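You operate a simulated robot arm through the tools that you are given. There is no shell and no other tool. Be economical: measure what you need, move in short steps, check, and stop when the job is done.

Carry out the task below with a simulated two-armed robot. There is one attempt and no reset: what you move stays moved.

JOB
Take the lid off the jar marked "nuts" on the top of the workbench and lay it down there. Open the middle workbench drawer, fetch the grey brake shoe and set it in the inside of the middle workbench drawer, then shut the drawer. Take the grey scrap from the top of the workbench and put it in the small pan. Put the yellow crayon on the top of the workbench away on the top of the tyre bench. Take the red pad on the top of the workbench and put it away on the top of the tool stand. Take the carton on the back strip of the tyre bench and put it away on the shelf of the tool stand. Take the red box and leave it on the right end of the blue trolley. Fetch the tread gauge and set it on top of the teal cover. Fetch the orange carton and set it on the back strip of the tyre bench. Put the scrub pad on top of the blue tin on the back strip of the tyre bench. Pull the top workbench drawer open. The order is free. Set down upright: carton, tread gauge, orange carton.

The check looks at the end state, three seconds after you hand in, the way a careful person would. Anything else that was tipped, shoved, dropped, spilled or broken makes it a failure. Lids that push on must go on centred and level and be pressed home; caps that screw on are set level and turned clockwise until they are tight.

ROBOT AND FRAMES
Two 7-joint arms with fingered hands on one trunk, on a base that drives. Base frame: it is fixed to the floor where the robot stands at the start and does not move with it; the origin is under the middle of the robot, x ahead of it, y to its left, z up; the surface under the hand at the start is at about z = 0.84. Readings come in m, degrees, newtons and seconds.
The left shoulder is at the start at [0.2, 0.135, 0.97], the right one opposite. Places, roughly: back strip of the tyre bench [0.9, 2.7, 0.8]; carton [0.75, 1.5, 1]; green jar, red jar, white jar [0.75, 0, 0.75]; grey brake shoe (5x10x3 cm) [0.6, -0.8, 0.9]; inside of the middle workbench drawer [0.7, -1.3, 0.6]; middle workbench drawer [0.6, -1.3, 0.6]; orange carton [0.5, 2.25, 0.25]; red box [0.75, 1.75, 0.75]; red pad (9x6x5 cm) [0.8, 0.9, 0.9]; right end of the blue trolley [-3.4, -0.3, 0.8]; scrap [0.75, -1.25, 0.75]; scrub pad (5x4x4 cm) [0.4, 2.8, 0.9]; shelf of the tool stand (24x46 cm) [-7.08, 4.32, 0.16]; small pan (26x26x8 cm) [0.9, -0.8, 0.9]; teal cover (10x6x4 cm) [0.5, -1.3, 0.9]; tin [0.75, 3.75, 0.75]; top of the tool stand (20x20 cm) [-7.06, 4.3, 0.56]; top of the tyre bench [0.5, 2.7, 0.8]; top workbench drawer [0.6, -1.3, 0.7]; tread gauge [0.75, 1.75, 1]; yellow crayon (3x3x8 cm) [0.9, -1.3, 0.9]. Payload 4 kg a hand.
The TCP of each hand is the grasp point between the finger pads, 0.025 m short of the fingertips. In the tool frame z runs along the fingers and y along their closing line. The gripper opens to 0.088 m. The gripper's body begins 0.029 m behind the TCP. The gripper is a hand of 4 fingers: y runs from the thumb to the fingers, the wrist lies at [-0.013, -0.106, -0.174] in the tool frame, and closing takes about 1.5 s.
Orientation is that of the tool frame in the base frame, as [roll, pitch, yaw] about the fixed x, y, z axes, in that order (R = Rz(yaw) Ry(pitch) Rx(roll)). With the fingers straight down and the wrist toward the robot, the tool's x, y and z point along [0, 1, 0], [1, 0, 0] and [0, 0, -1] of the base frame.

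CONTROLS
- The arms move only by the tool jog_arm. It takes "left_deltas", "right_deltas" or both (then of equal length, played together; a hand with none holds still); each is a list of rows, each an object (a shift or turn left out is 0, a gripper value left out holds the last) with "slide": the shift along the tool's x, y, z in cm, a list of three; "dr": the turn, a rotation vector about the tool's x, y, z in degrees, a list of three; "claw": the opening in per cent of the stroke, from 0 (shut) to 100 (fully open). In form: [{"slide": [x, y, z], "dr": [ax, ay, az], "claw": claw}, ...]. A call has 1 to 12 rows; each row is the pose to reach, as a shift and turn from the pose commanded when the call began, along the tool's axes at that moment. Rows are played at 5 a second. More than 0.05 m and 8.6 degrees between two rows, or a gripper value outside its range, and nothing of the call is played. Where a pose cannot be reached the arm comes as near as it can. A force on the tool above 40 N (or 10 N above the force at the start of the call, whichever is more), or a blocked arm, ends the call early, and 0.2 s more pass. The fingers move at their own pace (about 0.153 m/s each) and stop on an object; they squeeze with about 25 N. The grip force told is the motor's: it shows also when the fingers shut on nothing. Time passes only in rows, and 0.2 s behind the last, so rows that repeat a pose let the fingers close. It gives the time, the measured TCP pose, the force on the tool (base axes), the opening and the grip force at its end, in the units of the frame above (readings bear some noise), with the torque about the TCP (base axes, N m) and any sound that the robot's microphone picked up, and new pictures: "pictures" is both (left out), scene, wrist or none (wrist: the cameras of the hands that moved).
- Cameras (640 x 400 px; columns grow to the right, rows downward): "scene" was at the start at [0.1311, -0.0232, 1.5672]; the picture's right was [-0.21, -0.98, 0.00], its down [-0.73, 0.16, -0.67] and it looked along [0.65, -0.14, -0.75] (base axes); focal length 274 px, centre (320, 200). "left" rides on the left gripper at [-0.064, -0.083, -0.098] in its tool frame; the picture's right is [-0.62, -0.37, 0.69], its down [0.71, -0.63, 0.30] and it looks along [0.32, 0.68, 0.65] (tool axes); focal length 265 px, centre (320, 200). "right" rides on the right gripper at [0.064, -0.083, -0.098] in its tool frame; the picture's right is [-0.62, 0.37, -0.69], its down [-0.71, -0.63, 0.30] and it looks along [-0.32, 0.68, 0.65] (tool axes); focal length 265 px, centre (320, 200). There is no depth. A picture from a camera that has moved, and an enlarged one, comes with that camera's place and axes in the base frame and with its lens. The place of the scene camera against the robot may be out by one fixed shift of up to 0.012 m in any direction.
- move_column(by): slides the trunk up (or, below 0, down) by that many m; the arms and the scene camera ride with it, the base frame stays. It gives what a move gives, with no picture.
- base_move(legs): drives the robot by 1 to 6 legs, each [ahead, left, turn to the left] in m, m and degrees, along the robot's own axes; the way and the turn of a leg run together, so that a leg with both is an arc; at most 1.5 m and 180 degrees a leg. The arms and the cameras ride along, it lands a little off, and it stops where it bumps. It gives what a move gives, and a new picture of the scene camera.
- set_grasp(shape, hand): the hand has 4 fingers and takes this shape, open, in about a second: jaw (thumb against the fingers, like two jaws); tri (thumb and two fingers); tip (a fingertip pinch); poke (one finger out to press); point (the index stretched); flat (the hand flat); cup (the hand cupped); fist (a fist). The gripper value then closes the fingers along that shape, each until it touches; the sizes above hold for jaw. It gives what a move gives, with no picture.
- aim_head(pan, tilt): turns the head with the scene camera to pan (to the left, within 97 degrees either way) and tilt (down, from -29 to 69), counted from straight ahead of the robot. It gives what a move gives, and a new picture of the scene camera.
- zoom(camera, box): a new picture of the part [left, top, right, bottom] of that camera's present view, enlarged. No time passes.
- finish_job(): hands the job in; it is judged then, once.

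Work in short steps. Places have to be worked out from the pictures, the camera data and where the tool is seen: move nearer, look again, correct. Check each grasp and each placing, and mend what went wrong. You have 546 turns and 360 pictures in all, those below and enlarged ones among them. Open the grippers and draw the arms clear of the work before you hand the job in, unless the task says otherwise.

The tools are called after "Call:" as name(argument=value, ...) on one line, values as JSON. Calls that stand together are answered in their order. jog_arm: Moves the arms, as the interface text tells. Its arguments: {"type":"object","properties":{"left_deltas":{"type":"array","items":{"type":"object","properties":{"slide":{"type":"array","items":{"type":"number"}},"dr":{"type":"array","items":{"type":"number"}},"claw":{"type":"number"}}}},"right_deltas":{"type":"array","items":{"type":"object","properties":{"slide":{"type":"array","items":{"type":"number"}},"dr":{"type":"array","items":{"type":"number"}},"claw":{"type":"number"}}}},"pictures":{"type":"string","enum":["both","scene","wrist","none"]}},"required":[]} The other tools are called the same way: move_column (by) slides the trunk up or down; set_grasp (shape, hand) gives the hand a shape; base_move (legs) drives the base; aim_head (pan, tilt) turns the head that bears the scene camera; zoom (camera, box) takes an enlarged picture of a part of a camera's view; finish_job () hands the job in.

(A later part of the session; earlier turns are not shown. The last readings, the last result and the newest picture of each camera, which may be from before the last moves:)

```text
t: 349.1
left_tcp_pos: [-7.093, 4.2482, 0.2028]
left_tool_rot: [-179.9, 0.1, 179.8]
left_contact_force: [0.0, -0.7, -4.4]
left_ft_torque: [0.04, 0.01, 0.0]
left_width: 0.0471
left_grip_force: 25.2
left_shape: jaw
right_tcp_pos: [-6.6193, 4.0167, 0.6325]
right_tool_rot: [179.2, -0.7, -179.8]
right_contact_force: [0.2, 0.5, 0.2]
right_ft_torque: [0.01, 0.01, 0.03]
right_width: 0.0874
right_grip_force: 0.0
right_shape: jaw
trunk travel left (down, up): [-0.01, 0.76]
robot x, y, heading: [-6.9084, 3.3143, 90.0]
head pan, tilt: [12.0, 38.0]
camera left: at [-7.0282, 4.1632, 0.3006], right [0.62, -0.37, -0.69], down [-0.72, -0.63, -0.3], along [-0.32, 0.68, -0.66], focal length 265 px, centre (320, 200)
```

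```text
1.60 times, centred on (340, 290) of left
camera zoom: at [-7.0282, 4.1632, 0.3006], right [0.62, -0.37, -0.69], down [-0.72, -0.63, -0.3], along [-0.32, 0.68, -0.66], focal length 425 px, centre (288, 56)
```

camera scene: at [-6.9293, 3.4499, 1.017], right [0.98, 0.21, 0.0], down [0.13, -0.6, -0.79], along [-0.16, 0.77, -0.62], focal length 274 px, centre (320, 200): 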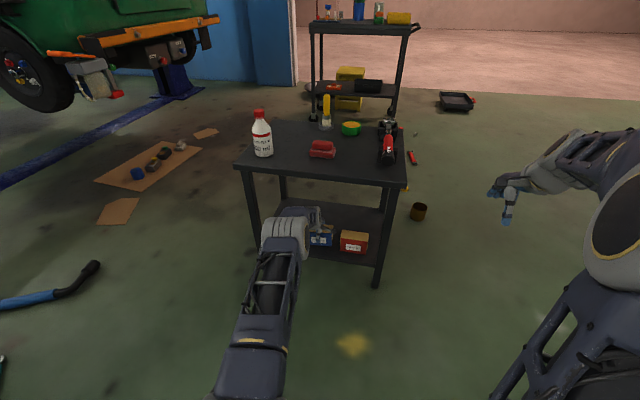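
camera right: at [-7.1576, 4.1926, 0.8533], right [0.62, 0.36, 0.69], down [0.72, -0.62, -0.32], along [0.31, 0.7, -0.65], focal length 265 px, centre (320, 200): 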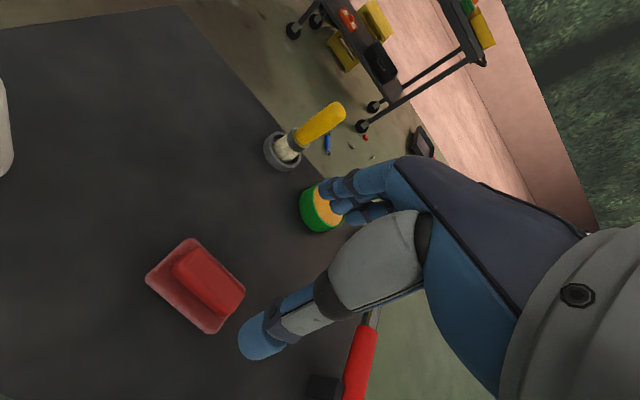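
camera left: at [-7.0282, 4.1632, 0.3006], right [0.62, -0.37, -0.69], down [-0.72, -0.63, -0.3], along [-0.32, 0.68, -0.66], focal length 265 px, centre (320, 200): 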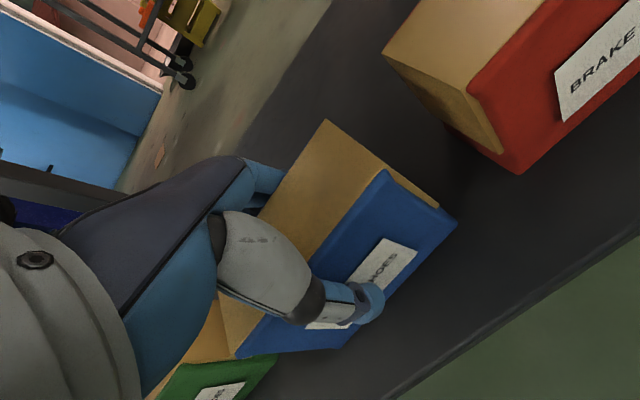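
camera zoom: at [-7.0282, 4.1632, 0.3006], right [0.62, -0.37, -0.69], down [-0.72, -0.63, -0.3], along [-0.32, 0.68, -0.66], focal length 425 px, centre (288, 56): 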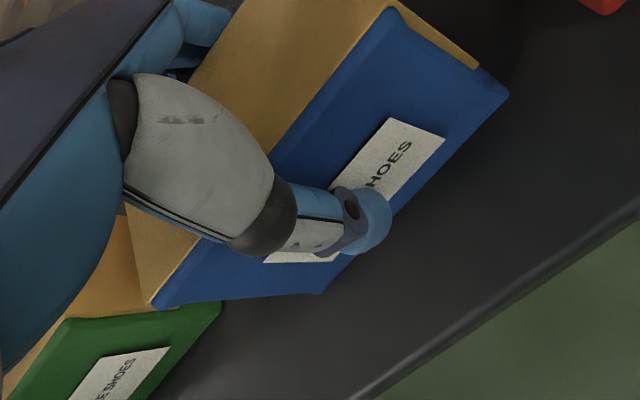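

Now well inside the shelf, clear of both boxes. Lower to contact.

Call:
jog_arm(left_deltas=[{"slide": [0, 0, 0.5]}, {"slide": [0, 0, 1.0]}, {"slide": [0, 0, 1.5]}, {"slide": [0, 0, 2.0]}, {"slide": [0, 0, 2.5]}, {"slide": [0, 0, 3]}], pictures="wrist")

```text
t: 350.0
left_tcp_pos: [-7.093, 4.2543, 0.1979]
left_tool_rot: [178.9, 0.0, 179.9]
left_contact_force: [1.2, -3.7, 15.5]
left_ft_torque: [-0.27, -0.03, -0.04]
left_width: 0.0465
left_grip_force: 24.8
left_shape: jaw
right_tcp_pos: [-6.6201, 4.0169, 0.6324]
right_tool_rot: [179.1, -0.8, -179.8]
right_contact_force: [-0.7, -0.3, -0.6]
right_ft_torque: [0.0, -0.05, 0.0]
right_width: 0.0877
right_grip_force: 0.0
right_shape: jaw
trunk travel left (down, up): [-0.01, 0.76]
robot x, y, heading: [-6.9077, 3.3101, 89.9]
head pan, tilt: [12.0, 38.0]
stopped in row 4 (left hand): the force on the tool passed its limit at 44 N (the readings are from after the stop); the commanded pose is now the measured one
camera left: at [-7.0285, 4.1682, 0.2952], right [0.62, -0.36, -0.7], down [-0.71, -0.62, -0.32], along [-0.32, 0.7, -0.64], focal length 265 px, centre (320, 200)
```

left: 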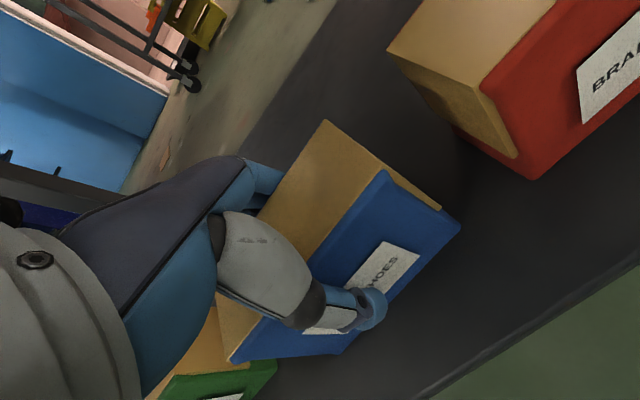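

Contact. Ease up, open, raise 6 cm, then back out.

Call:
jog_arm(left_deltas=[{"slide": [0, 0, -0.3], "dr": [1, 0, 0]}, {"slide": [0, 0, -0.3], "dr": [1, 0, 0], "claw": 65}, {"slide": [0, 0, -0.3], "dr": [1, 0, 0], "claw": 80}, {"slide": [0, 0, -0.3], "dr": [1, 0, 0], "claw": 90}, {"slide": [0, 0, -0.3], "dr": [1, 0, 0], "claw": 90}, {"slide": [0, 0, -2.5], "dr": [1, 0, 0], "claw": 90}, {"slide": [0, 0, -5], "dr": [1, 0, 0], "claw": 90}, {"slide": [0, 0, -6.5], "dr": [1, 0, 0], "claw": 90}], pictures="wrist")

```text
t: 351.8
left_tcp_pos: [-7.0929, 4.2512, 0.2601]
left_tool_rot: [-179.6, 0.1, 179.9]
left_contact_force: [-0.1, -0.4, 0.0]
left_ft_torque: [0.01, 0.01, 0.01]
left_width: 0.0794
left_grip_force: 0.0
left_shape: jaw
right_tcp_pos: [-6.6203, 4.0166, 0.6331]
right_tool_rot: [179.1, -0.6, -179.7]
right_contact_force: [-0.6, 0.3, 0.0]
right_ft_torque: [0.01, -0.02, -0.01]
right_width: 0.0878
right_grip_force: 0.0
right_shape: jaw
trunk travel left (down, up): [-0.01, 0.76]
robot x, y, heading: [-6.9038, 3.313, 90.0]
head pan, tilt: [12.0, 38.0]
camera left: at [-7.0281, 4.1677, 0.3592], right [0.62, -0.37, -0.69], down [-0.72, -0.63, -0.3], along [-0.32, 0.68, -0.66], focal length 265 px, centre (320, 200)
```

left: 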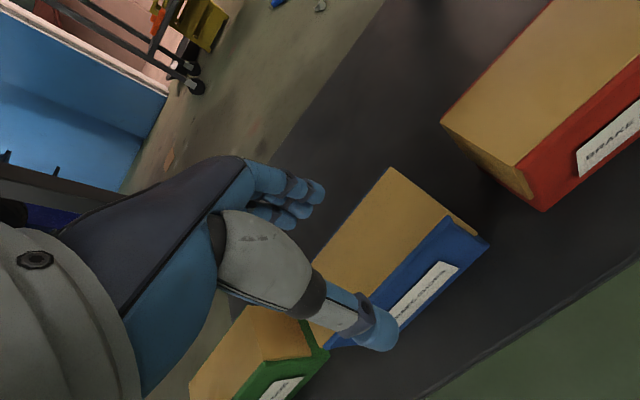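

Carton stands between the other boxes. Raise 1.2 cm more and back out.

Call:
jog_arm(left_deltas=[{"slide": [0, 0, -1.2]}], pictures="none")

Call:
base_move(legs=[[-0.4, 0, 0]])

Call:
zoom(camera="scene", box=[230, 70, 430, 240])

```text
t: 352.2
left_tcp_pos: [-7.0928, 4.2511, 0.2737]
left_tool_rot: [-179.8, 0.1, 179.9]
left_contact_force: [-0.6, -0.9, 0.6]
left_ft_torque: [-0.05, 0.01, 0.01]
left_width: 0.0791
left_grip_force: 0.1
left_shape: jaw
right_tcp_pos: [-6.6198, 4.0174, 0.6324]
right_tool_rot: [179.1, -0.7, -179.8]
right_contact_force: [0.2, 0.0, -0.2]
right_ft_torque: [0.02, 0.0, 0.03]
right_width: 0.0876
right_grip_force: 0.0
right_shape: jaw
trunk travel left (down, up): [-0.01, 0.76]
robot x, y, heading: [-6.9062, 3.3078, 90.0]
head pan, tilt: [12.0, 38.0]
```

```text
t: 354.6
left_tcp_pos: [-7.0931, 3.8516, 0.274]
left_tool_rot: [-179.6, 0.1, -180.0]
left_contact_force: [-0.2, 0.9, 0.5]
left_ft_torque: [-0.01, -0.02, 0.02]
left_width: 0.0791
left_grip_force: 0.2
left_shape: jaw
right_tcp_pos: [-6.6218, 3.6175, 0.6311]
right_tool_rot: [179.1, -0.7, -179.7]
right_contact_force: [-0.4, 0.6, -1.1]
right_ft_torque: [0.03, 0.02, 0.01]
right_width: 0.0875
right_grip_force: 0.1
right_shape: jaw
trunk travel left (down, up): [-0.01, 0.76]
robot x, y, heading: [-6.9083, 2.9113, 90.1]
head pan, tilt: [12.0, 38.0]
camera scene: at [-6.93, 3.0492, 1.017], right [0.98, 0.21, 0.0], down [0.13, -0.6, -0.79], along [-0.16, 0.77, -0.62], focal length 274 px, centre (320, 200)
```

scene: 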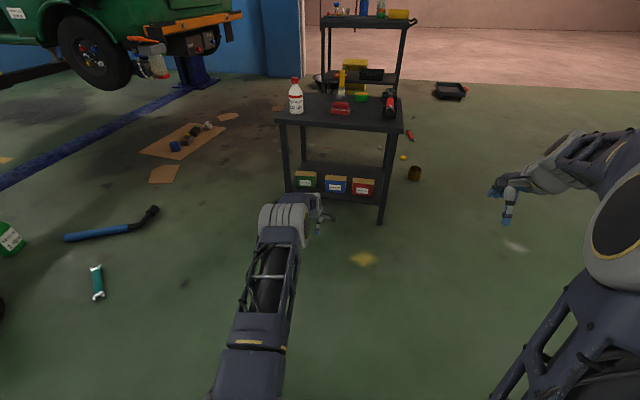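

```text
2.35 times, centred on (330, 155) of scene
camera zoom: at [-6.93, 3.0492, 1.017], right [0.98, 0.21, 0.0], down [0.13, -0.6, -0.79], along [-0.16, 0.77, -0.62], focal length 644 px, centre (296, 306)
```

zoom: 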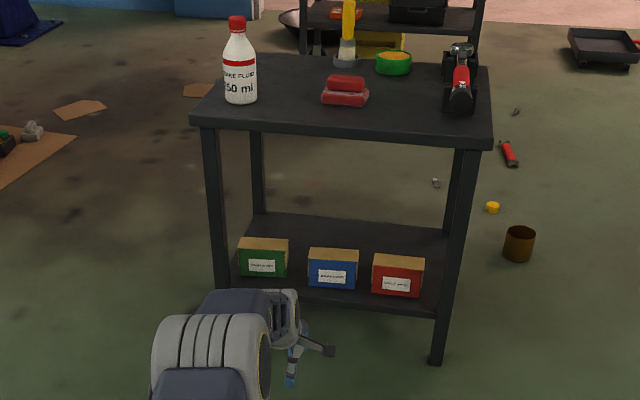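

Perfect placement. Now raise the trunk, retract arms, and drive back toward the tyre bench via (-3.9,2.57).

Call:
move_column(by=0.4)

Call:
move_column(by=0.165)

Call:
jog_arm(left_deltas=[{"slide": [0, -4, -2]}, {"slide": [0, -8, -4]}, {"slide": [0, -12, -6]}, {"slide": [0, -16, -8]}, {"slide": [0, -20, -10]}, {"slide": [0, -24, -13]}, {"slide": [0, -27, -17]}, {"slide": [0, -28, -21]}, {"slide": [0, -28, -25]}], pictures="none")

Call:
base_move(legs=[[0, 0, -96.5], [1.5, 0, 0], [1.5, 0, 0]])

Call:
aim_head(pan=0, tilt=25)

```text
t: 358.5
left_tcp_pos: [-7.0928, 3.8508, 0.6738]
left_tool_rot: [-179.7, 0.1, -179.9]
left_contact_force: [-0.5, -0.3, -0.4]
left_ft_torque: [0.01, 0.02, -0.02]
left_width: 0.0789
left_grip_force: 0.0
left_shape: jaw
right_tcp_pos: [-6.6214, 3.6177, 1.0327]
right_tool_rot: [179.0, -0.8, -179.7]
right_contact_force: [0.7, 0.5, 0.0]
right_ft_torque: [0.02, -0.02, 0.01]
right_width: 0.0874
right_grip_force: 0.1
right_shape: jaw
trunk travel left (down, up): [-0.41, 0.36]
robot x, y, heading: [-6.9059, 2.9091, 90.4]
head pan, tilt: [12.0, 38.0]
```

```text
t: 360.4
left_tcp_pos: [-7.0946, 3.8504, 0.8386]
left_tool_rot: [-179.6, 0.1, -180.0]
left_contact_force: [0.5, -0.4, 0.1]
left_ft_torque: [-0.03, 0.01, 0.0]
left_width: 0.0791
left_grip_force: 0.1
left_shape: jaw
right_tcp_pos: [-6.6209, 3.616, 1.198]
right_tool_rot: [179.1, -0.6, -179.6]
right_contact_force: [-0.8, -1.0, -0.1]
right_ft_torque: [0.0, 0.01, 0.0]
right_width: 0.0875
right_grip_force: 0.2
right_shape: jaw
trunk travel left (down, up): [-0.575, 0.195]
robot x, y, heading: [-6.9044, 2.9116, 90.0]
head pan, tilt: [12.0, 38.0]
```

```text
t: 362.4
left_tcp_pos: [-7.0946, 3.5709, 1.0882]
left_tool_rot: [-179.7, 0.2, -180.0]
left_contact_force: [0.4, -0.6, 0.3]
left_ft_torque: [-0.03, 0.0, 0.01]
left_width: 0.0791
left_grip_force: 0.1
left_shape: jaw
right_tcp_pos: [-6.623, 3.6174, 1.1973]
right_tool_rot: [179.1, -0.7, -179.6]
right_contact_force: [-1.2, -0.6, -0.4]
right_ft_torque: [-0.04, 0.0, 0.03]
right_width: 0.0878
right_grip_force: 0.2
right_shape: jaw
trunk travel left (down, up): [-0.575, 0.195]
robot x, y, heading: [-6.9092, 2.907, 90.2]
head pan, tilt: [12.0, 38.0]
```

```text
t: 380.7
left_tcp_pos: [-3.2712, 2.7745, 1.0876]
left_tool_rot: [-179.7, 0.1, 84.2]
left_contact_force: [0.0, 0.3, 0.5]
left_ft_torque: [-0.02, -0.01, -0.01]
left_width: 0.0793
left_grip_force: 0.1
left_shape: jaw
right_tcp_pos: [-3.2737, 2.2988, 1.1975]
right_tool_rot: [179.1, -0.8, 84.5]
right_contact_force: [-0.2, 0.2, 0.3]
right_ft_torque: [0.01, -0.02, -0.02]
right_width: 0.0877
right_grip_force: 0.0
right_shape: jaw
trunk travel left (down, up): [-0.575, 0.195]
robot x, y, heading: [-3.9465, 2.6543, -6.3]
head pan, tilt: [12.0, 38.0]
camera scene: at [-3.8069, 2.6502, 1.582], right [0.11, -0.99, 0.0], down [-0.61, -0.07, -0.79], along [0.78, 0.08, -0.62], focal length 274 px, centre (320, 200)
```

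scene: 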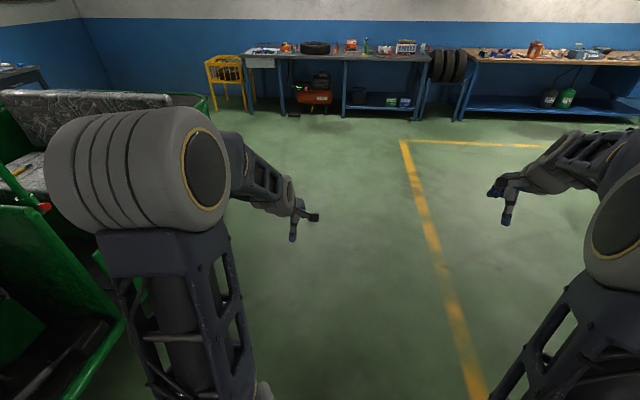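

```text
t: 381.4
left_tcp_pos: [-3.2712, 2.7742, 1.0876]
left_tool_rot: [-179.7, 0.1, 84.1]
left_contact_force: [0.6, 0.0, -0.2]
left_ft_torque: [0.0, 0.01, 0.0]
left_width: 0.0793
left_grip_force: 0.0
left_shape: jaw
right_tcp_pos: [-3.2735, 2.2989, 1.1974]
right_tool_rot: [179.1, -0.7, 84.5]
right_contact_force: [0.3, 0.7, 0.4]
right_ft_torque: [0.02, -0.03, 0.0]
right_width: 0.0877
right_grip_force: 0.0
right_shape: jaw
trunk travel left (down, up): [-0.575, 0.195]
robot x, y, heading: [-3.9466, 2.6547, -5.8]
head pan, tilt: [0.0, 25.0]
camera scene: at [-3.8011, 2.6316, 1.6023], right [-0.1, -0.99, 0.0], down [-0.42, 0.04, -0.91], along [0.9, -0.09, -0.42], focal length 274 px, centre (320, 200)
```

scene: 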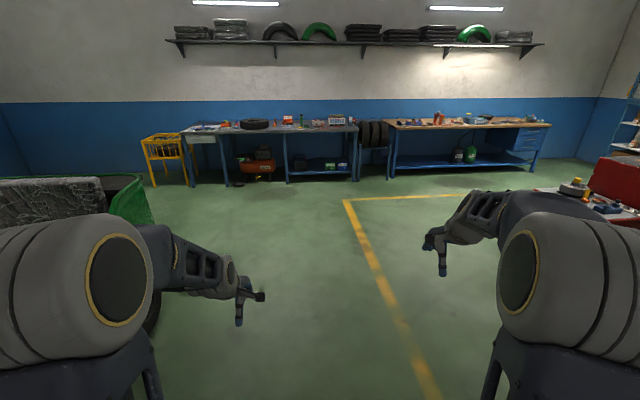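

Clear way. Drive to about (-0.7,1.85) and face the benches.

Call:
base_move(legs=[[0, 0, -8], [1.5, 0, 0], [1.5, 0, 0], [0.3, 0, 0], [0, 0, 14]])

Call:
aim_head(pan=-5, tilt=35)

```text
t: 399.1
left_tcp_pos: [-0.0673, 2.1495, 1.0887]
left_tool_rot: [-179.7, 0.1, 92.7]
left_contact_force: [-0.4, 0.4, -0.5]
left_ft_torque: [0.01, 0.03, 0.03]
left_width: 0.0789
left_grip_force: 0.0
left_shape: jaw
right_tcp_pos: [0.0013, 1.6783, 1.1981]
right_tool_rot: [179.1, -0.7, 93.1]
right_contact_force: [0.0, 0.2, -0.5]
right_ft_torque: [0.0, 0.0, 0.01]
right_width: 0.0876
right_grip_force: 0.0
right_shape: jaw
trunk travel left (down, up): [-0.575, 0.195]
robot x, y, heading: [-0.7185, 1.9282, 2.8]
head pan, tilt: [0.0, 25.0]
camera scene: at [-0.5706, 1.9291, 1.6024], right [0.05, -1.0, 0.0], down [-0.42, -0.02, -0.91], along [0.91, 0.04, -0.42], focal length 274 px, centre (320, 200)
```

scene: 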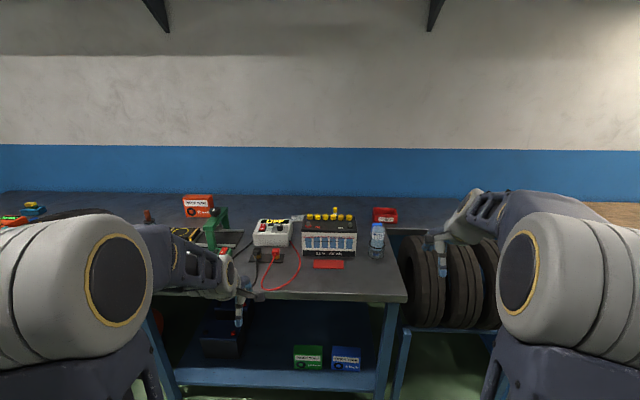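

```text
t: 399.8
left_tcp_pos: [-0.0665, 2.1485, 1.088]
left_tool_rot: [-179.7, 0.0, 92.7]
left_contact_force: [0.1, -0.1, 0.8]
left_ft_torque: [-0.02, 0.05, 0.03]
left_width: 0.0792
left_grip_force: 0.1
left_shape: jaw
right_tcp_pos: [0.0028, 1.6776, 1.1976]
right_tool_rot: [179.2, -0.7, 92.9]
right_contact_force: [-1.1, -0.7, 0.3]
right_ft_torque: [0.03, -0.02, -0.02]
right_width: 0.0876
right_grip_force: 0.1
right_shape: jaw
trunk travel left (down, up): [-0.575, 0.195]
robot x, y, heading: [-0.7187, 1.9265, 2.5]
head pan, tilt: [-5.0, 35.0]
camera scene: at [-0.5746, 1.9212, 1.5866], right [-0.04, -1.0, 0.0], down [-0.57, 0.02, -0.82], along [0.82, -0.03, -0.57], focal length 274 px, centre (320, 200)
```

scene: 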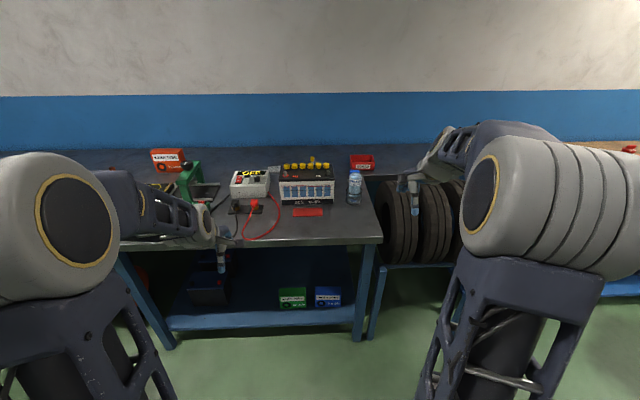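

The tread gauge stands behind the battery near (0.77,1.88). I position the robot at about (-0.1,2.08) so the right hand can reach it.

Call:
base_move(legs=[[0, 0.13, -2.5], [0.6, 0, 0]])

Call:
aim_head(pan=-15, tilt=42)

Call:
zoom(camera="scene", box=[240, 100, 420, 240])

```text
t: 404.0
left_tcp_pos: [0.5276, 2.2593, 1.0882]
left_tool_rot: [-179.6, 0.1, 90.7]
left_contact_force: [-0.7, 0.6, -0.7]
left_ft_torque: [0.01, 0.0, 0.06]
left_width: 0.0791
left_grip_force: 0.0
left_shape: jaw
right_tcp_pos: [0.58, 1.7861, 1.1975]
right_tool_rot: [179.0, -0.7, 91.0]
right_contact_force: [-0.7, -0.4, 1.1]
right_ft_torque: [0.02, 0.01, 0.04]
right_width: 0.0878
right_grip_force: 0.1
right_shape: jaw
trunk travel left (down, up): [-0.575, 0.195]
robot x, y, heading: [-0.1305, 2.0602, 0.7]
head pan, tilt: [-5.0, 35.0]
camera scene: at [0.0133, 2.0499, 1.5866], right [-0.08, -1.0, 0.0], down [-0.57, 0.04, -0.82], along [0.82, -0.06, -0.57], focal length 274 px, centre (320, 200)
```

scene: 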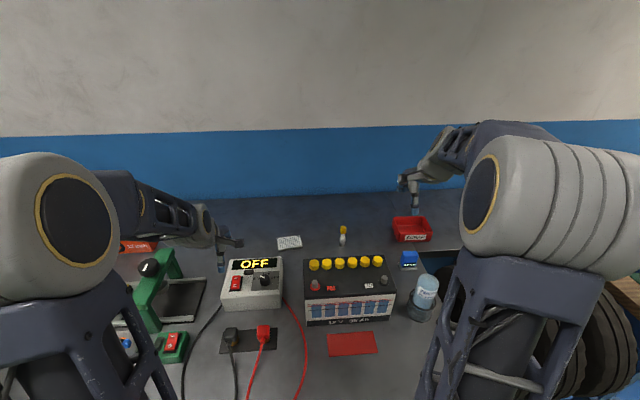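

```text
t: 404.7
left_tcp_pos: [0.5278, 2.2589, 1.0879]
left_tool_rot: [-179.7, 0.1, 90.6]
left_contact_force: [0.0, 0.4, -0.8]
left_ft_torque: [0.01, 0.0, 0.02]
left_width: 0.079
left_grip_force: 0.1
left_shape: jaw
right_tcp_pos: [0.5811, 1.7861, 1.1973]
right_tool_rot: [179.1, -0.7, 91.0]
right_contact_force: [-0.4, -0.2, 0.0]
right_ft_torque: [-0.01, 0.0, 0.03]
right_width: 0.0876
right_grip_force: 0.1
right_shape: jaw
trunk travel left (down, up): [-0.575, 0.195]
robot x, y, heading: [-0.1297, 2.0611, 0.6]
head pan, tilt: [-15.0, 42.0]
camera scene: at [0.0065, 2.0359, 1.5761], right [-0.25, -0.97, 0.0], down [-0.65, 0.17, -0.74], along [0.72, -0.18, -0.67], focal length 274 px, centre (320, 200)
```

scene: 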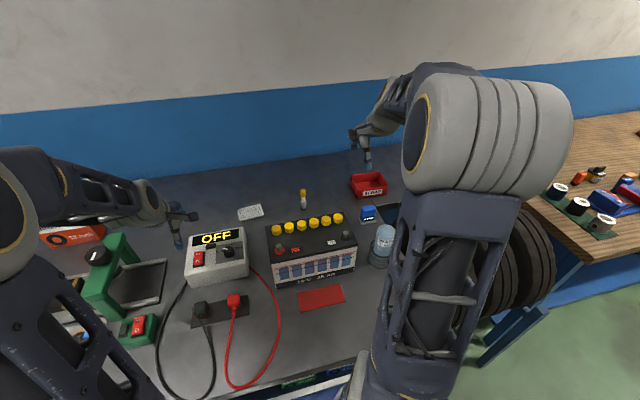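

```text
2.86 times, centred on (330, 170) of scene
camera zoom: at [0.0065, 2.0359, 1.5761], right [-0.25, -0.97, 0.0], down [-0.65, 0.17, -0.74], along [0.72, -0.18, -0.67], focal length 782 px, centre (291, 286)
```

zoom: 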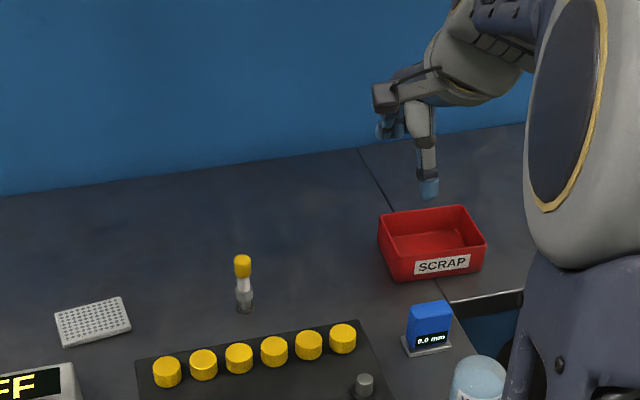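

The tread gauge is the blue "0.0 mm" block at ≈(0.645,1.70) with a bottle just in front of it. I move the right hand above it high and look with the wrist camera.

Call:
jog_arm(right_deltas=[{"slide": [-3, 2, 0]}, {"slide": [-6, 4, 0]}, {"slide": [-8.5, 6, 3]}, {"slide": [-8.5, 6, 6]}], pictures="both")

```text
t: 405.7
left_tcp_pos: [0.5279, 2.2593, 1.0882]
left_tool_rot: [-179.7, 0.1, 90.7]
left_contact_force: [-0.8, 0.0, -0.1]
left_ft_torque: [0.02, 0.01, 0.01]
left_width: 0.0792
left_grip_force: 0.0
left_shape: jaw
right_tcp_pos: [0.6413, 1.7042, 1.1364]
right_tool_rot: [179.0, -0.6, 91.0]
right_contact_force: [-0.6, 0.6, -0.3]
right_ft_torque: [-0.01, 0.0, 0.06]
right_width: 0.0878
right_grip_force: 0.0
right_shape: jaw
trunk travel left (down, up): [-0.575, 0.195]
robot x, y, heading: [-0.1311, 2.0629, 0.7]
head pan, tilt: [-15.0, 42.0]
camera scene: at [0.0062, 2.036, 1.5761], right [-0.25, -0.97, 0.0], down [-0.65, 0.17, -0.74], along [0.72, -0.18, -0.67], focal length 274 px, centre (320, 200)
camera right: at [0.5535, 1.7637, 1.2333], right [0.37, -0.62, 0.69], down [-0.61, -0.72, -0.32], along [0.7, -0.31, -0.65], focal length 265 px, centre (320, 200)
```

scene: 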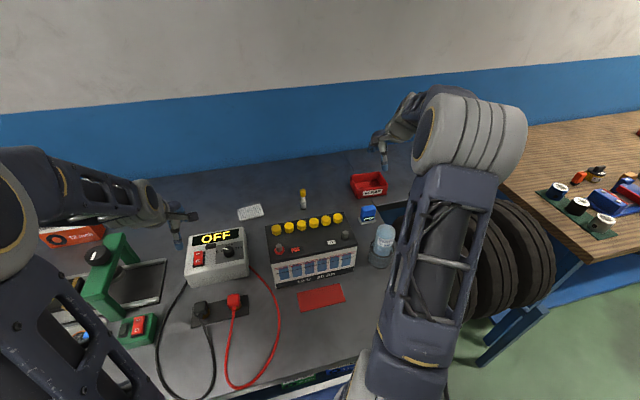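
right: 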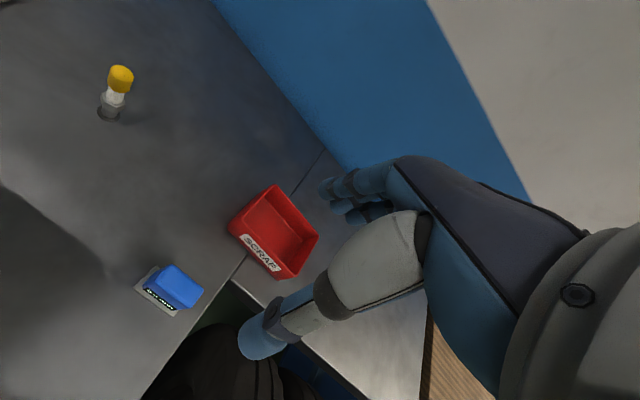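

Call:
zoom(camera="right", box=[110, 240, 240, 340])

Call:
zoom(camera="scene", box=[335, 180, 415, 270])

```text
4.00 times, centred on (175, 290) of right
camera zoom: at [0.5535, 1.7637, 1.2333], right [0.37, -0.62, 0.69], down [-0.61, -0.72, -0.32], along [0.7, -0.31, -0.65], focal length 1062 px, centre (900, -160)
```

zoom: 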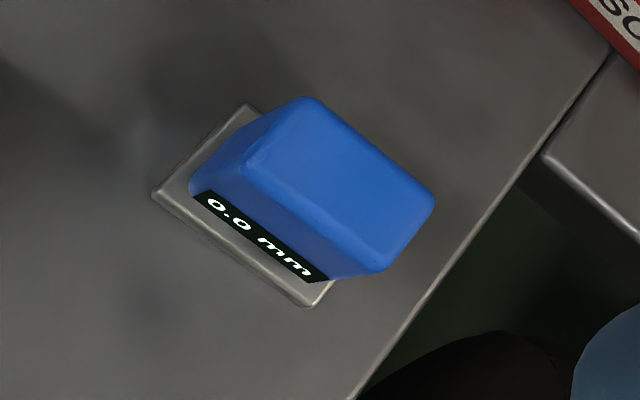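

```text
4.44 times, centred on (375, 225) of scene
camera zoom: at [0.0062, 2.036, 1.5761], right [-0.25, -0.97, 0.0], down [-0.65, 0.17, -0.74], along [0.72, -0.18, -0.67], focal length 1217 px, centre (76, 89)
```

zoom: 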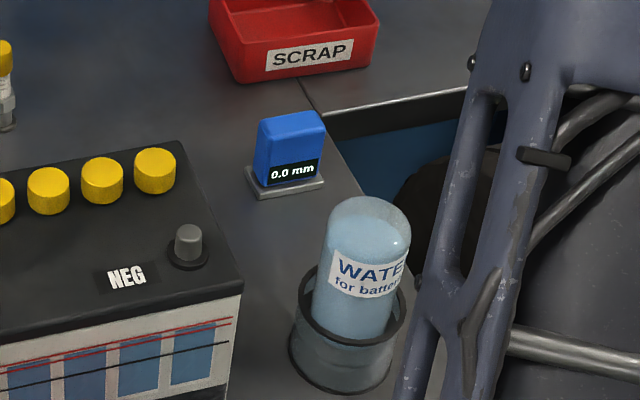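

Closing along x on its thin (3 cm) faces is best. I descend to z≈0.98 and check clearance to the bottle.

Call:
jog_arm(right_deltas=[{"slide": [0, 0.2, 4]}, {"slide": [0, 0.2, 8]}, {"slide": [0, 0.2, 12]}, {"slide": [0, 0.2, 15.5]}], pictures="both")

Call:
zoom(camera="scene", box=[335, 150, 435, 260])

```text
t: 406.7
left_tcp_pos: [0.5293, 2.2599, 1.0882]
left_tool_rot: [-179.7, 0.0, 90.7]
left_contact_force: [-0.5, -0.2, 0.8]
left_ft_torque: [0.0, -0.01, 0.0]
left_width: 0.079
left_grip_force: 0.0
left_shape: jaw
right_tcp_pos: [0.6471, 1.7063, 0.9823]
right_tool_rot: [178.9, -0.6, 91.0]
right_contact_force: [0.5, 0.2, -0.5]
right_ft_torque: [-0.02, 0.01, -0.01]
right_width: 0.0877
right_grip_force: 0.0
right_shape: jaw
trunk travel left (down, up): [-0.575, 0.195]
robot x, y, heading: [-0.129, 2.0607, 0.4]
head pan, tilt: [-15.0, 42.0]
camera scene: at [0.0062, 2.0361, 1.5762], right [-0.25, -0.97, 0.0], down [-0.65, 0.17, -0.74], along [0.72, -0.18, -0.67], focal length 274 px, centre (320, 200)
camera right: at [0.5605, 1.7659, 1.0793], right [0.37, -0.62, 0.69], down [-0.61, -0.72, -0.32], along [0.7, -0.31, -0.65], focal length 265 px, centre (320, 200)
```

scene: 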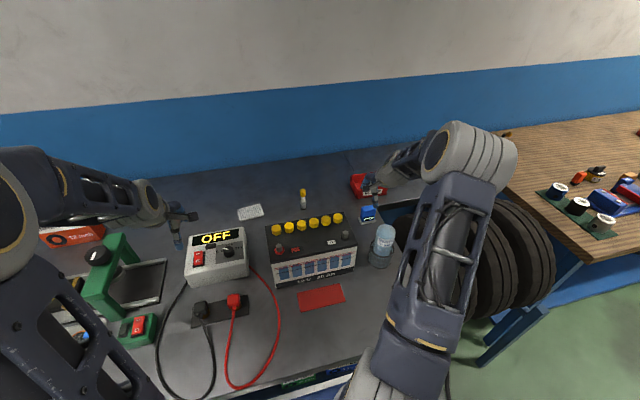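
right: 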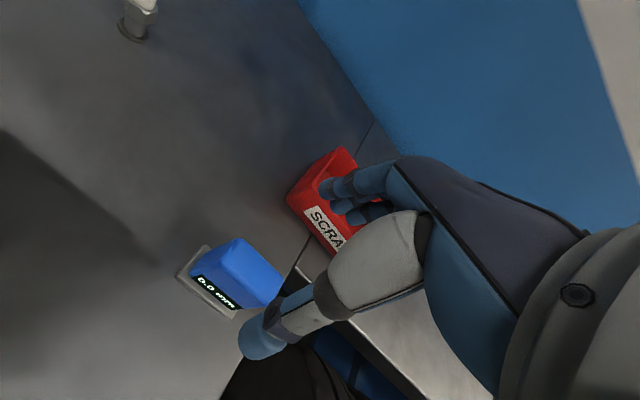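

```text
3.64 times, centred on (385, 205) of scene
camera zoom: at [0.0062, 2.0361, 1.5762], right [-0.25, -0.97, 0.0], down [-0.65, 0.17, -0.74], along [0.72, -0.18, -0.67], focal length 996 px, centre (84, 182)
```

zoom: 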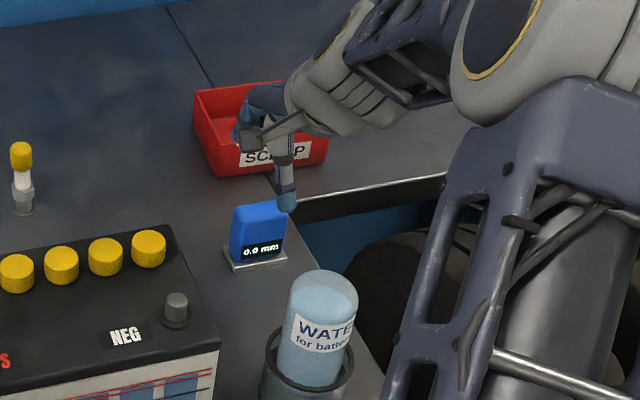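

Aligned. Descend to z≈0.892 and close.

Call:
jog_arm(right_deltas=[{"slide": [-0.1, 0.3, 3]}, {"slide": [-0.1, 0.3, 6]}, {"slide": [-0.1, 0.3, 9]}, {"slide": [-0.1, 0.3, 9], "claw": 60}, {"slide": [-0.1, 0.3, 9], "claw": 30}, {"slide": [-0.1, 0.3, 9], "claw": 10}, {"slide": [-0.1, 0.3, 9], "claw": 10}, {"slide": [-0.1, 0.3, 9], "claw": 10}, {"slide": [-0.1, 0.3, 9], "claw": 10}], pictures="wrist")

Call:
zoom(camera="scene", box=[335, 150, 435, 260])

```text
t: 408.7
left_tcp_pos: [0.5298, 2.2601, 1.0877]
left_tool_rot: [-179.7, 0.1, 90.7]
left_contact_force: [-0.1, -0.4, -0.8]
left_ft_torque: [-0.01, 0.01, 0.0]
left_width: 0.079
left_grip_force: 0.1
left_shape: jaw
right_tcp_pos: [0.6507, 1.707, 0.8941]
right_tool_rot: [179.1, -0.7, 91.0]
right_contact_force: [0.6, -1.2, -0.3]
right_ft_torque: [0.0, 0.01, 0.0]
right_width: 0.016
right_grip_force: 25.6
right_shape: jaw
trunk travel left (down, up): [-0.575, 0.195]
robot x, y, heading: [-0.1296, 2.0633, 0.8]
head pan, tilt: [-15.0, 42.0]
camera right: at [0.5643, 1.767, 0.9906], right [0.37, -0.62, 0.69], down [-0.61, -0.72, -0.32], along [0.7, -0.3, -0.65], focal length 265 px, centre (320, 200)
```

right: 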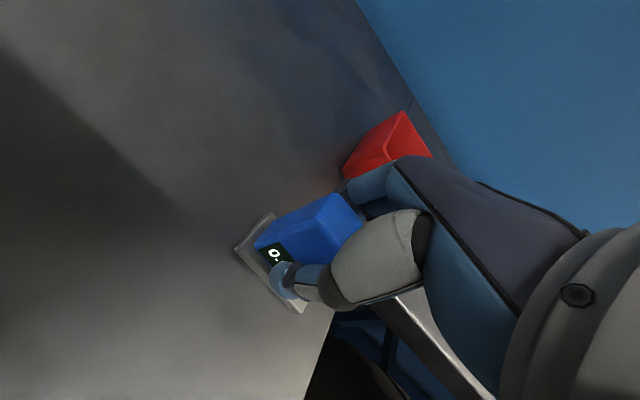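

```text
3.64 times, centred on (385, 205) of scene
camera zoom: at [0.0064, 2.0358, 1.5761], right [-0.25, -0.97, 0.0], down [-0.65, 0.17, -0.74], along [0.72, -0.18, -0.67], focal length 996 px, centre (84, 182)
```

zoom: 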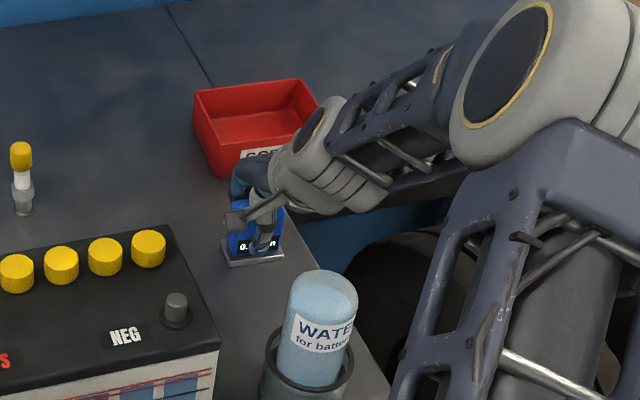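

Gripped. Lift it and check it stays in hand; then move on to the red box.

Call:
jog_arm(right_deltas=[{"slide": [0, 0, -3]}, {"slide": [0, 0, -7]}, {"slide": [0, 0, -11.5]}, {"slide": [0, 0, -16]}, {"slide": [0, -1, -20]}, {"slide": [0, -3, -23]}], pictures="wrist")

```text
t: 410.1
left_tcp_pos: [0.5293, 2.2613, 1.0869]
left_tool_rot: [-179.6, 0.2, 90.7]
left_contact_force: [1.0, 0.4, 0.5]
left_ft_torque: [0.01, 0.02, 0.0]
left_width: 0.0788
left_grip_force: 0.0
left_shape: jaw
right_tcp_pos: [0.6179, 1.7026, 1.1199]
right_tool_rot: [179.1, -0.7, 91.1]
right_contact_force: [0.3, 0.8, -1.9]
right_ft_torque: [0.01, 0.02, -0.02]
right_width: 0.0164
right_grip_force: 25.1
right_shape: jaw
trunk travel left (down, up): [-0.575, 0.195]
robot x, y, heading: [-0.1293, 2.0612, 0.5]
head pan, tilt: [-15.0, 42.0]
camera right: at [0.5307, 1.7631, 1.2173], right [0.37, -0.62, 0.69], down [-0.61, -0.72, -0.32], along [0.7, -0.3, -0.65], focal length 265 px, centre (320, 200)
```

right: 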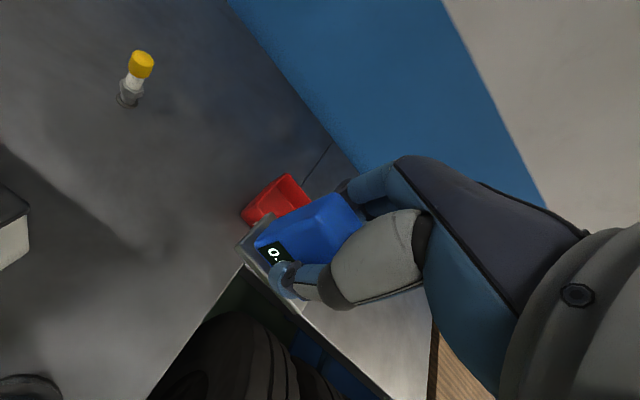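

Gauge held. Drive to y≈1.41 so that the left hand can take the red box by its front wall.

Call:
base_move(legs=[[-0.35, 0, 0], [0, -0.64, 0], [0.42, 0, 0]])

Call:
aim_head(pan=12, tilt=45)

Call:
zoom(camera="scene", box=[220, 120, 400, 260])

```text
t: 417.9
left_tcp_pos: [0.6018, 1.6184, 1.0879]
left_tool_rot: [-179.7, 0.0, 90.8]
left_contact_force: [0.2, 0.2, -0.4]
left_ft_torque: [0.02, -0.01, 0.01]
left_width: 0.0791
left_grip_force: 0.0
left_shape: jaw
right_tcp_pos: [0.6912, 1.0617, 1.1205]
right_tool_rot: [179.1, -0.7, 91.1]
right_contact_force: [0.2, -0.4, -1.5]
right_ft_torque: [0.02, -0.01, 0.05]
right_width: 0.0163
right_grip_force: 25.2
right_shape: jaw
trunk travel left (down, up): [-0.575, 0.195]
robot x, y, heading: [-0.0551, 1.4225, 0.8]
head pan, tilt: [-15.0, 42.0]
stopped in leg 3: the robot was blocked; the commanded pose is now the measured one
camera scene: at [0.0799, 1.394, 1.5761], right [-0.25, -0.97, 0.0], down [-0.65, 0.16, -0.74], along [0.72, -0.18, -0.67], focal length 274 px, centre (320, 200)
```

scene: 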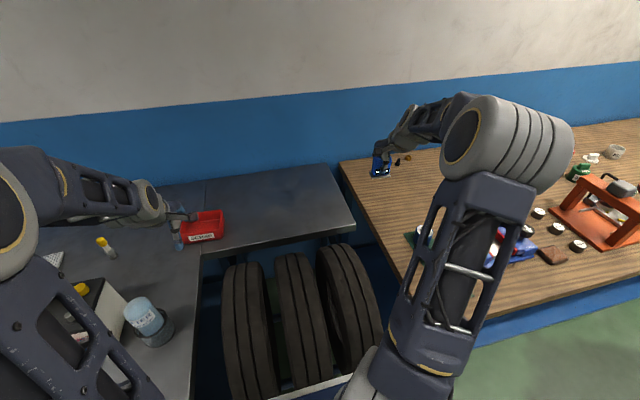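

```text
t: 418.8
left_tcp_pos: [0.6018, 1.6186, 1.0882]
left_tool_rot: [-179.8, 0.1, 90.8]
left_contact_force: [0.7, 0.2, 0.1]
left_ft_torque: [0.02, 0.02, -0.01]
left_width: 0.0791
left_grip_force: 0.1
left_shape: jaw
right_tcp_pos: [0.6913, 1.0626, 1.1201]
right_tool_rot: [179.2, -0.7, 91.1]
right_contact_force: [0.2, -0.9, -1.0]
right_ft_torque: [0.02, 0.01, -0.01]
right_width: 0.0161
right_grip_force: 24.8
right_shape: jaw
trunk travel left (down, up): [-0.575, 0.195]
robot x, y, heading: [-0.0569, 1.4228, 0.6]
head pan, tilt: [12.0, 45.0]
camera scene: at [0.0782, 1.4324, 1.5718], right [0.22, -0.98, 0.0], down [-0.69, -0.16, -0.71], along [0.69, 0.16, -0.71], focal length 274 px, centre (320, 200)
```

scene: 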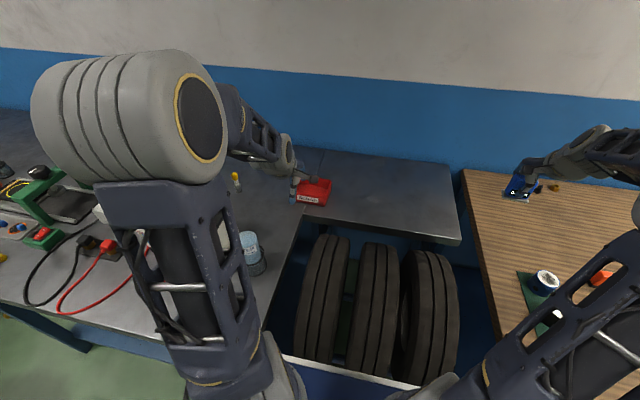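

```text
2.86 times, centred on (310, 190) of scene
camera zoom: at [0.0782, 1.4324, 1.5718], right [0.22, -0.98, 0.0], down [-0.69, -0.16, -0.71], along [0.69, 0.16, -0.71], focal length 782 px, centre (349, 229)
```

zoom: 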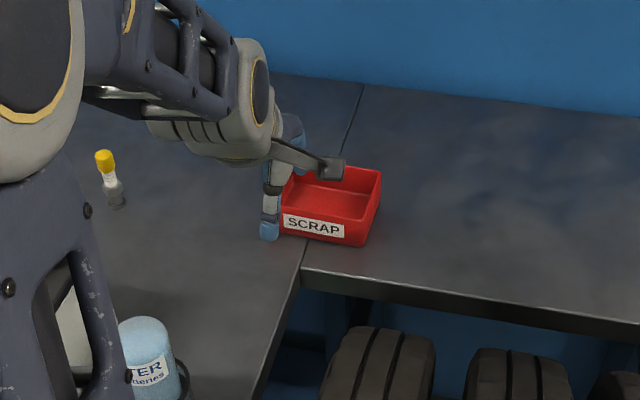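

Move the left hand above the red box's front wall (≈(0.765,1.62)) and look.

Call:
jog_arm(left_deltas=[{"slide": [0, 4, 0], "claw": 100}, {"slide": [0, 8, 1], "claw": 100}, {"slide": [0, 12, 3], "claw": 100}, {"slide": [0, 15, 6], "claw": 100}, {"slide": [0, 16.3, 9], "claw": 100}], pictures="wrist")

Call:
zoom(camera="scene", box=[220, 120, 400, 260])

```text
t: 420.0
left_tcp_pos: [0.7649, 1.6212, 0.9987]
left_tool_rot: [-179.7, 0.1, 90.8]
left_contact_force: [0.0, -0.1, -0.4]
left_ft_torque: [0.01, -0.02, -0.01]
left_width: 0.0877
left_grip_force: 0.0
left_shape: jaw
right_tcp_pos: [0.6923, 1.0624, 1.1201]
right_tool_rot: [179.0, -0.6, 91.1]
right_contact_force: [-0.1, -0.7, -1.2]
right_ft_torque: [-0.01, -0.04, -0.01]
right_width: 0.0162
right_grip_force: 25.0
right_shape: jaw
trunk travel left (down, up): [-0.575, 0.195]
robot x, y, heading: [-0.0589, 1.4189, 0.7]
head pan, tilt: [12.0, 45.0]
camera left: at [0.6827, 1.5554, 1.0959], right [-0.36, -0.63, -0.69], down [-0.64, 0.71, -0.3], along [0.68, 0.33, -0.66], focal length 265 px, centre (320, 200)
```

left: 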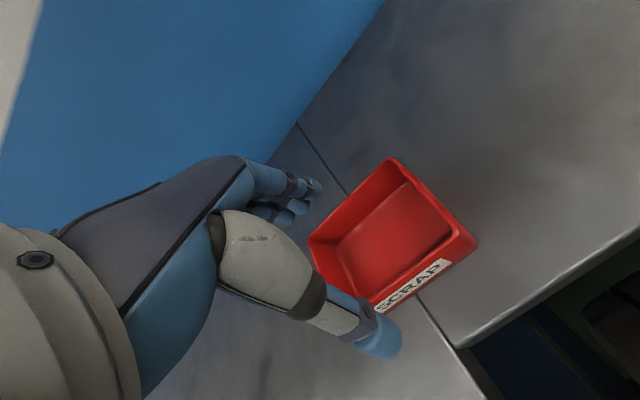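

```text
2.86 times, centred on (310, 190) of scene
camera zoom: at [0.0779, 1.4325, 1.5718], right [0.22, -0.98, 0.0], down [-0.69, -0.16, -0.71], along [0.69, 0.16, -0.71], focal length 782 px, centre (349, 229)
```

zoom: 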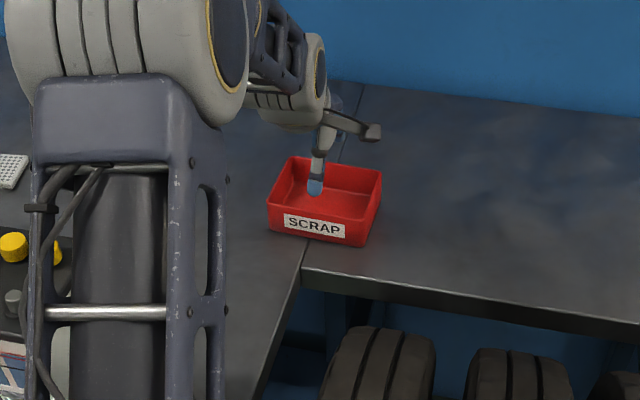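

Box rim: x 0.757–0.86, y 1.57–1.69. TCP target (0.762,1.63). Descend with thumb outside, fingers inside, then close.

Call:
jog_arm(left_deltas=[{"slide": [0.8, -0.3, 4]}, {"slide": [0.8, -0.3, 8]}, {"slide": [0.8, -0.3, 11]}], pictures="wrist")

Call:
zoom(camera="scene", box=[250, 130, 370, 230])

```text
t: 420.8
left_tcp_pos: [0.7619, 1.631, 0.8883]
left_tool_rot: [-179.8, 0.0, 90.8]
left_contact_force: [0.3, -0.5, 0.5]
left_ft_torque: [0.0, 0.05, 0.0]
left_width: 0.0877
left_grip_force: 0.1
left_shape: jaw
right_tcp_pos: [0.6923, 1.0629, 1.1194]
right_tool_rot: [179.1, -0.7, 91.1]
right_contact_force: [-0.3, -0.4, -0.4]
right_ft_torque: [-0.01, 0.0, -0.01]
right_width: 0.0157
right_grip_force: 24.6
right_shape: jaw
trunk travel left (down, up): [-0.575, 0.195]
robot x, y, heading: [-0.0545, 1.4217, 0.7]
head pan, tilt: [12.0, 45.0]
camera left: at [0.6797, 1.5642, 0.9862], right [-0.36, -0.63, -0.69], down [-0.64, 0.71, -0.3], along [0.68, 0.33, -0.66], focal length 265 px, centre (320, 200)
```

left: 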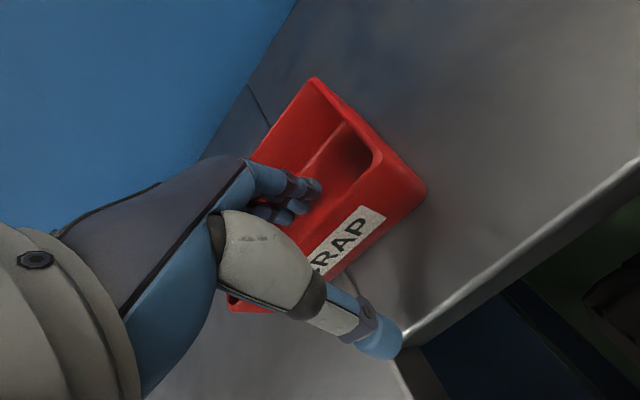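

```text
4.00 times, centred on (310, 180) of scene
camera zoom: at [0.0779, 1.4324, 1.5718], right [0.22, -0.98, 0.0], down [-0.69, -0.16, -0.71], along [0.69, 0.16, -0.71], focal length 1095 px, centre (360, 280)
```

zoom: 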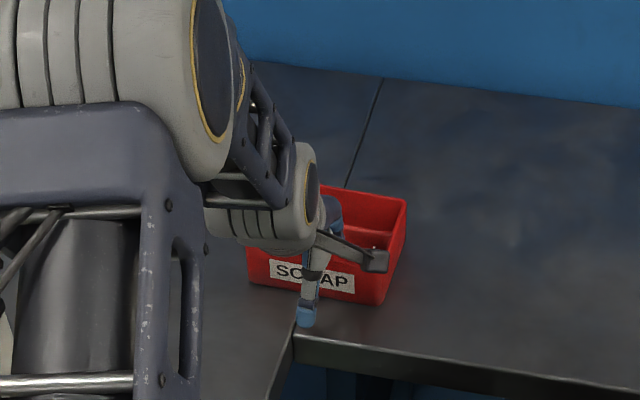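

Thumb outside, fingers inside the front wall. Close.

Call:
jog_arm(left_deltas=[{"claw": 60}, {"claw": 30}, {"claw": 0}, {"claw": 0}, {"claw": 0}, {"claw": 0}, {"claw": 0}], pictures="wrist")

```text
t: 422.4
left_tcp_pos: [0.762, 1.6304, 0.8877]
left_tool_rot: [-179.7, 0.1, 90.8]
left_contact_force: [0.1, -0.6, 0.3]
left_ft_torque: [-0.05, 0.0, -0.08]
left_width: 0.0003
left_grip_force: 25.3
left_shape: jaw
right_tcp_pos: [0.6919, 1.0622, 1.1195]
right_tool_rot: [179.0, -0.6, 91.0]
right_contact_force: [0.0, -0.2, -0.2]
right_ft_torque: [0.0, -0.01, 0.01]
right_width: 0.0161
right_grip_force: 25.4
right_shape: jaw
trunk travel left (down, up): [-0.575, 0.195]
robot x, y, heading: [-0.059, 1.4224, 1.0]
head pan, tilt: [12.0, 45.0]
camera left: at [0.6798, 1.5643, 0.9862], right [-0.36, -0.63, -0.69], down [-0.64, 0.71, -0.3], along [0.68, 0.33, -0.66], focal length 265 px, centre (320, 200)
```

left: 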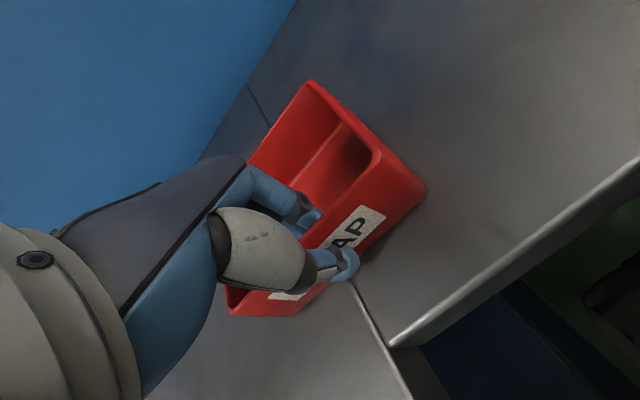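

The wall seems held (thin). Lift 3 cm and check.

Call:
jog_arm(left_deltas=[{"slide": [0, 0, -1]}, {"slide": [0, 0, -2]}, {"slide": [0, 0, -3]}, {"slide": [0, 0, -3]}], pictures="wrist")

Call:
zoom(camera="scene", box=[250, 130, 370, 230])

```text
t: 423.4
left_tcp_pos: [0.76, 1.63, 0.9172]
left_tool_rot: [-179.7, 0.0, 90.8]
left_contact_force: [0.1, 0.0, -2.8]
left_ft_torque: [-0.02, 0.13, -0.02]
left_width: 0.0
left_grip_force: 24.7
left_shape: jaw
right_tcp_pos: [0.6925, 1.0629, 1.1204]
right_tool_rot: [179.1, -0.8, 91.1]
right_contact_force: [0.2, 0.1, -0.1]
right_ft_torque: [0.0, 0.01, 0.02]
right_width: 0.016
right_grip_force: 24.9
right_shape: jaw
trunk travel left (down, up): [-0.575, 0.195]
robot x, y, heading: [-0.0547, 1.4207, 0.6]
head pan, tilt: [12.0, 45.0]
camera left: at [0.6791, 1.5638, 1.016], right [-0.36, -0.63, -0.69], down [-0.64, 0.7, -0.3], along [0.68, 0.33, -0.66], focal length 265 px, centre (320, 200)
```

left: 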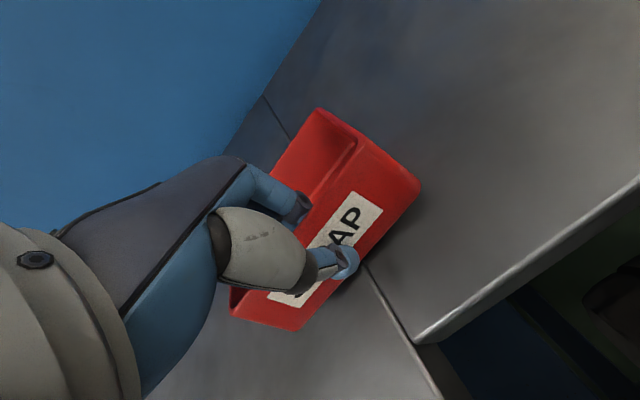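

```text
4.00 times, centred on (310, 180) of scene
camera zoom: at [0.0783, 1.4325, 1.5717], right [0.22, -0.98, 0.0], down [-0.69, -0.16, -0.71], along [0.69, 0.16, -0.71], focal length 1095 px, centre (360, 280)
```

zoom: 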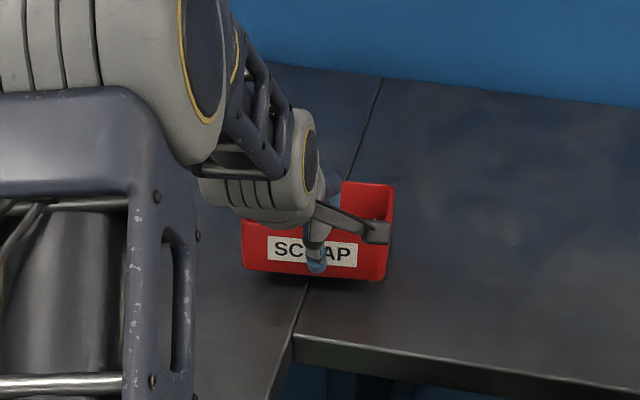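

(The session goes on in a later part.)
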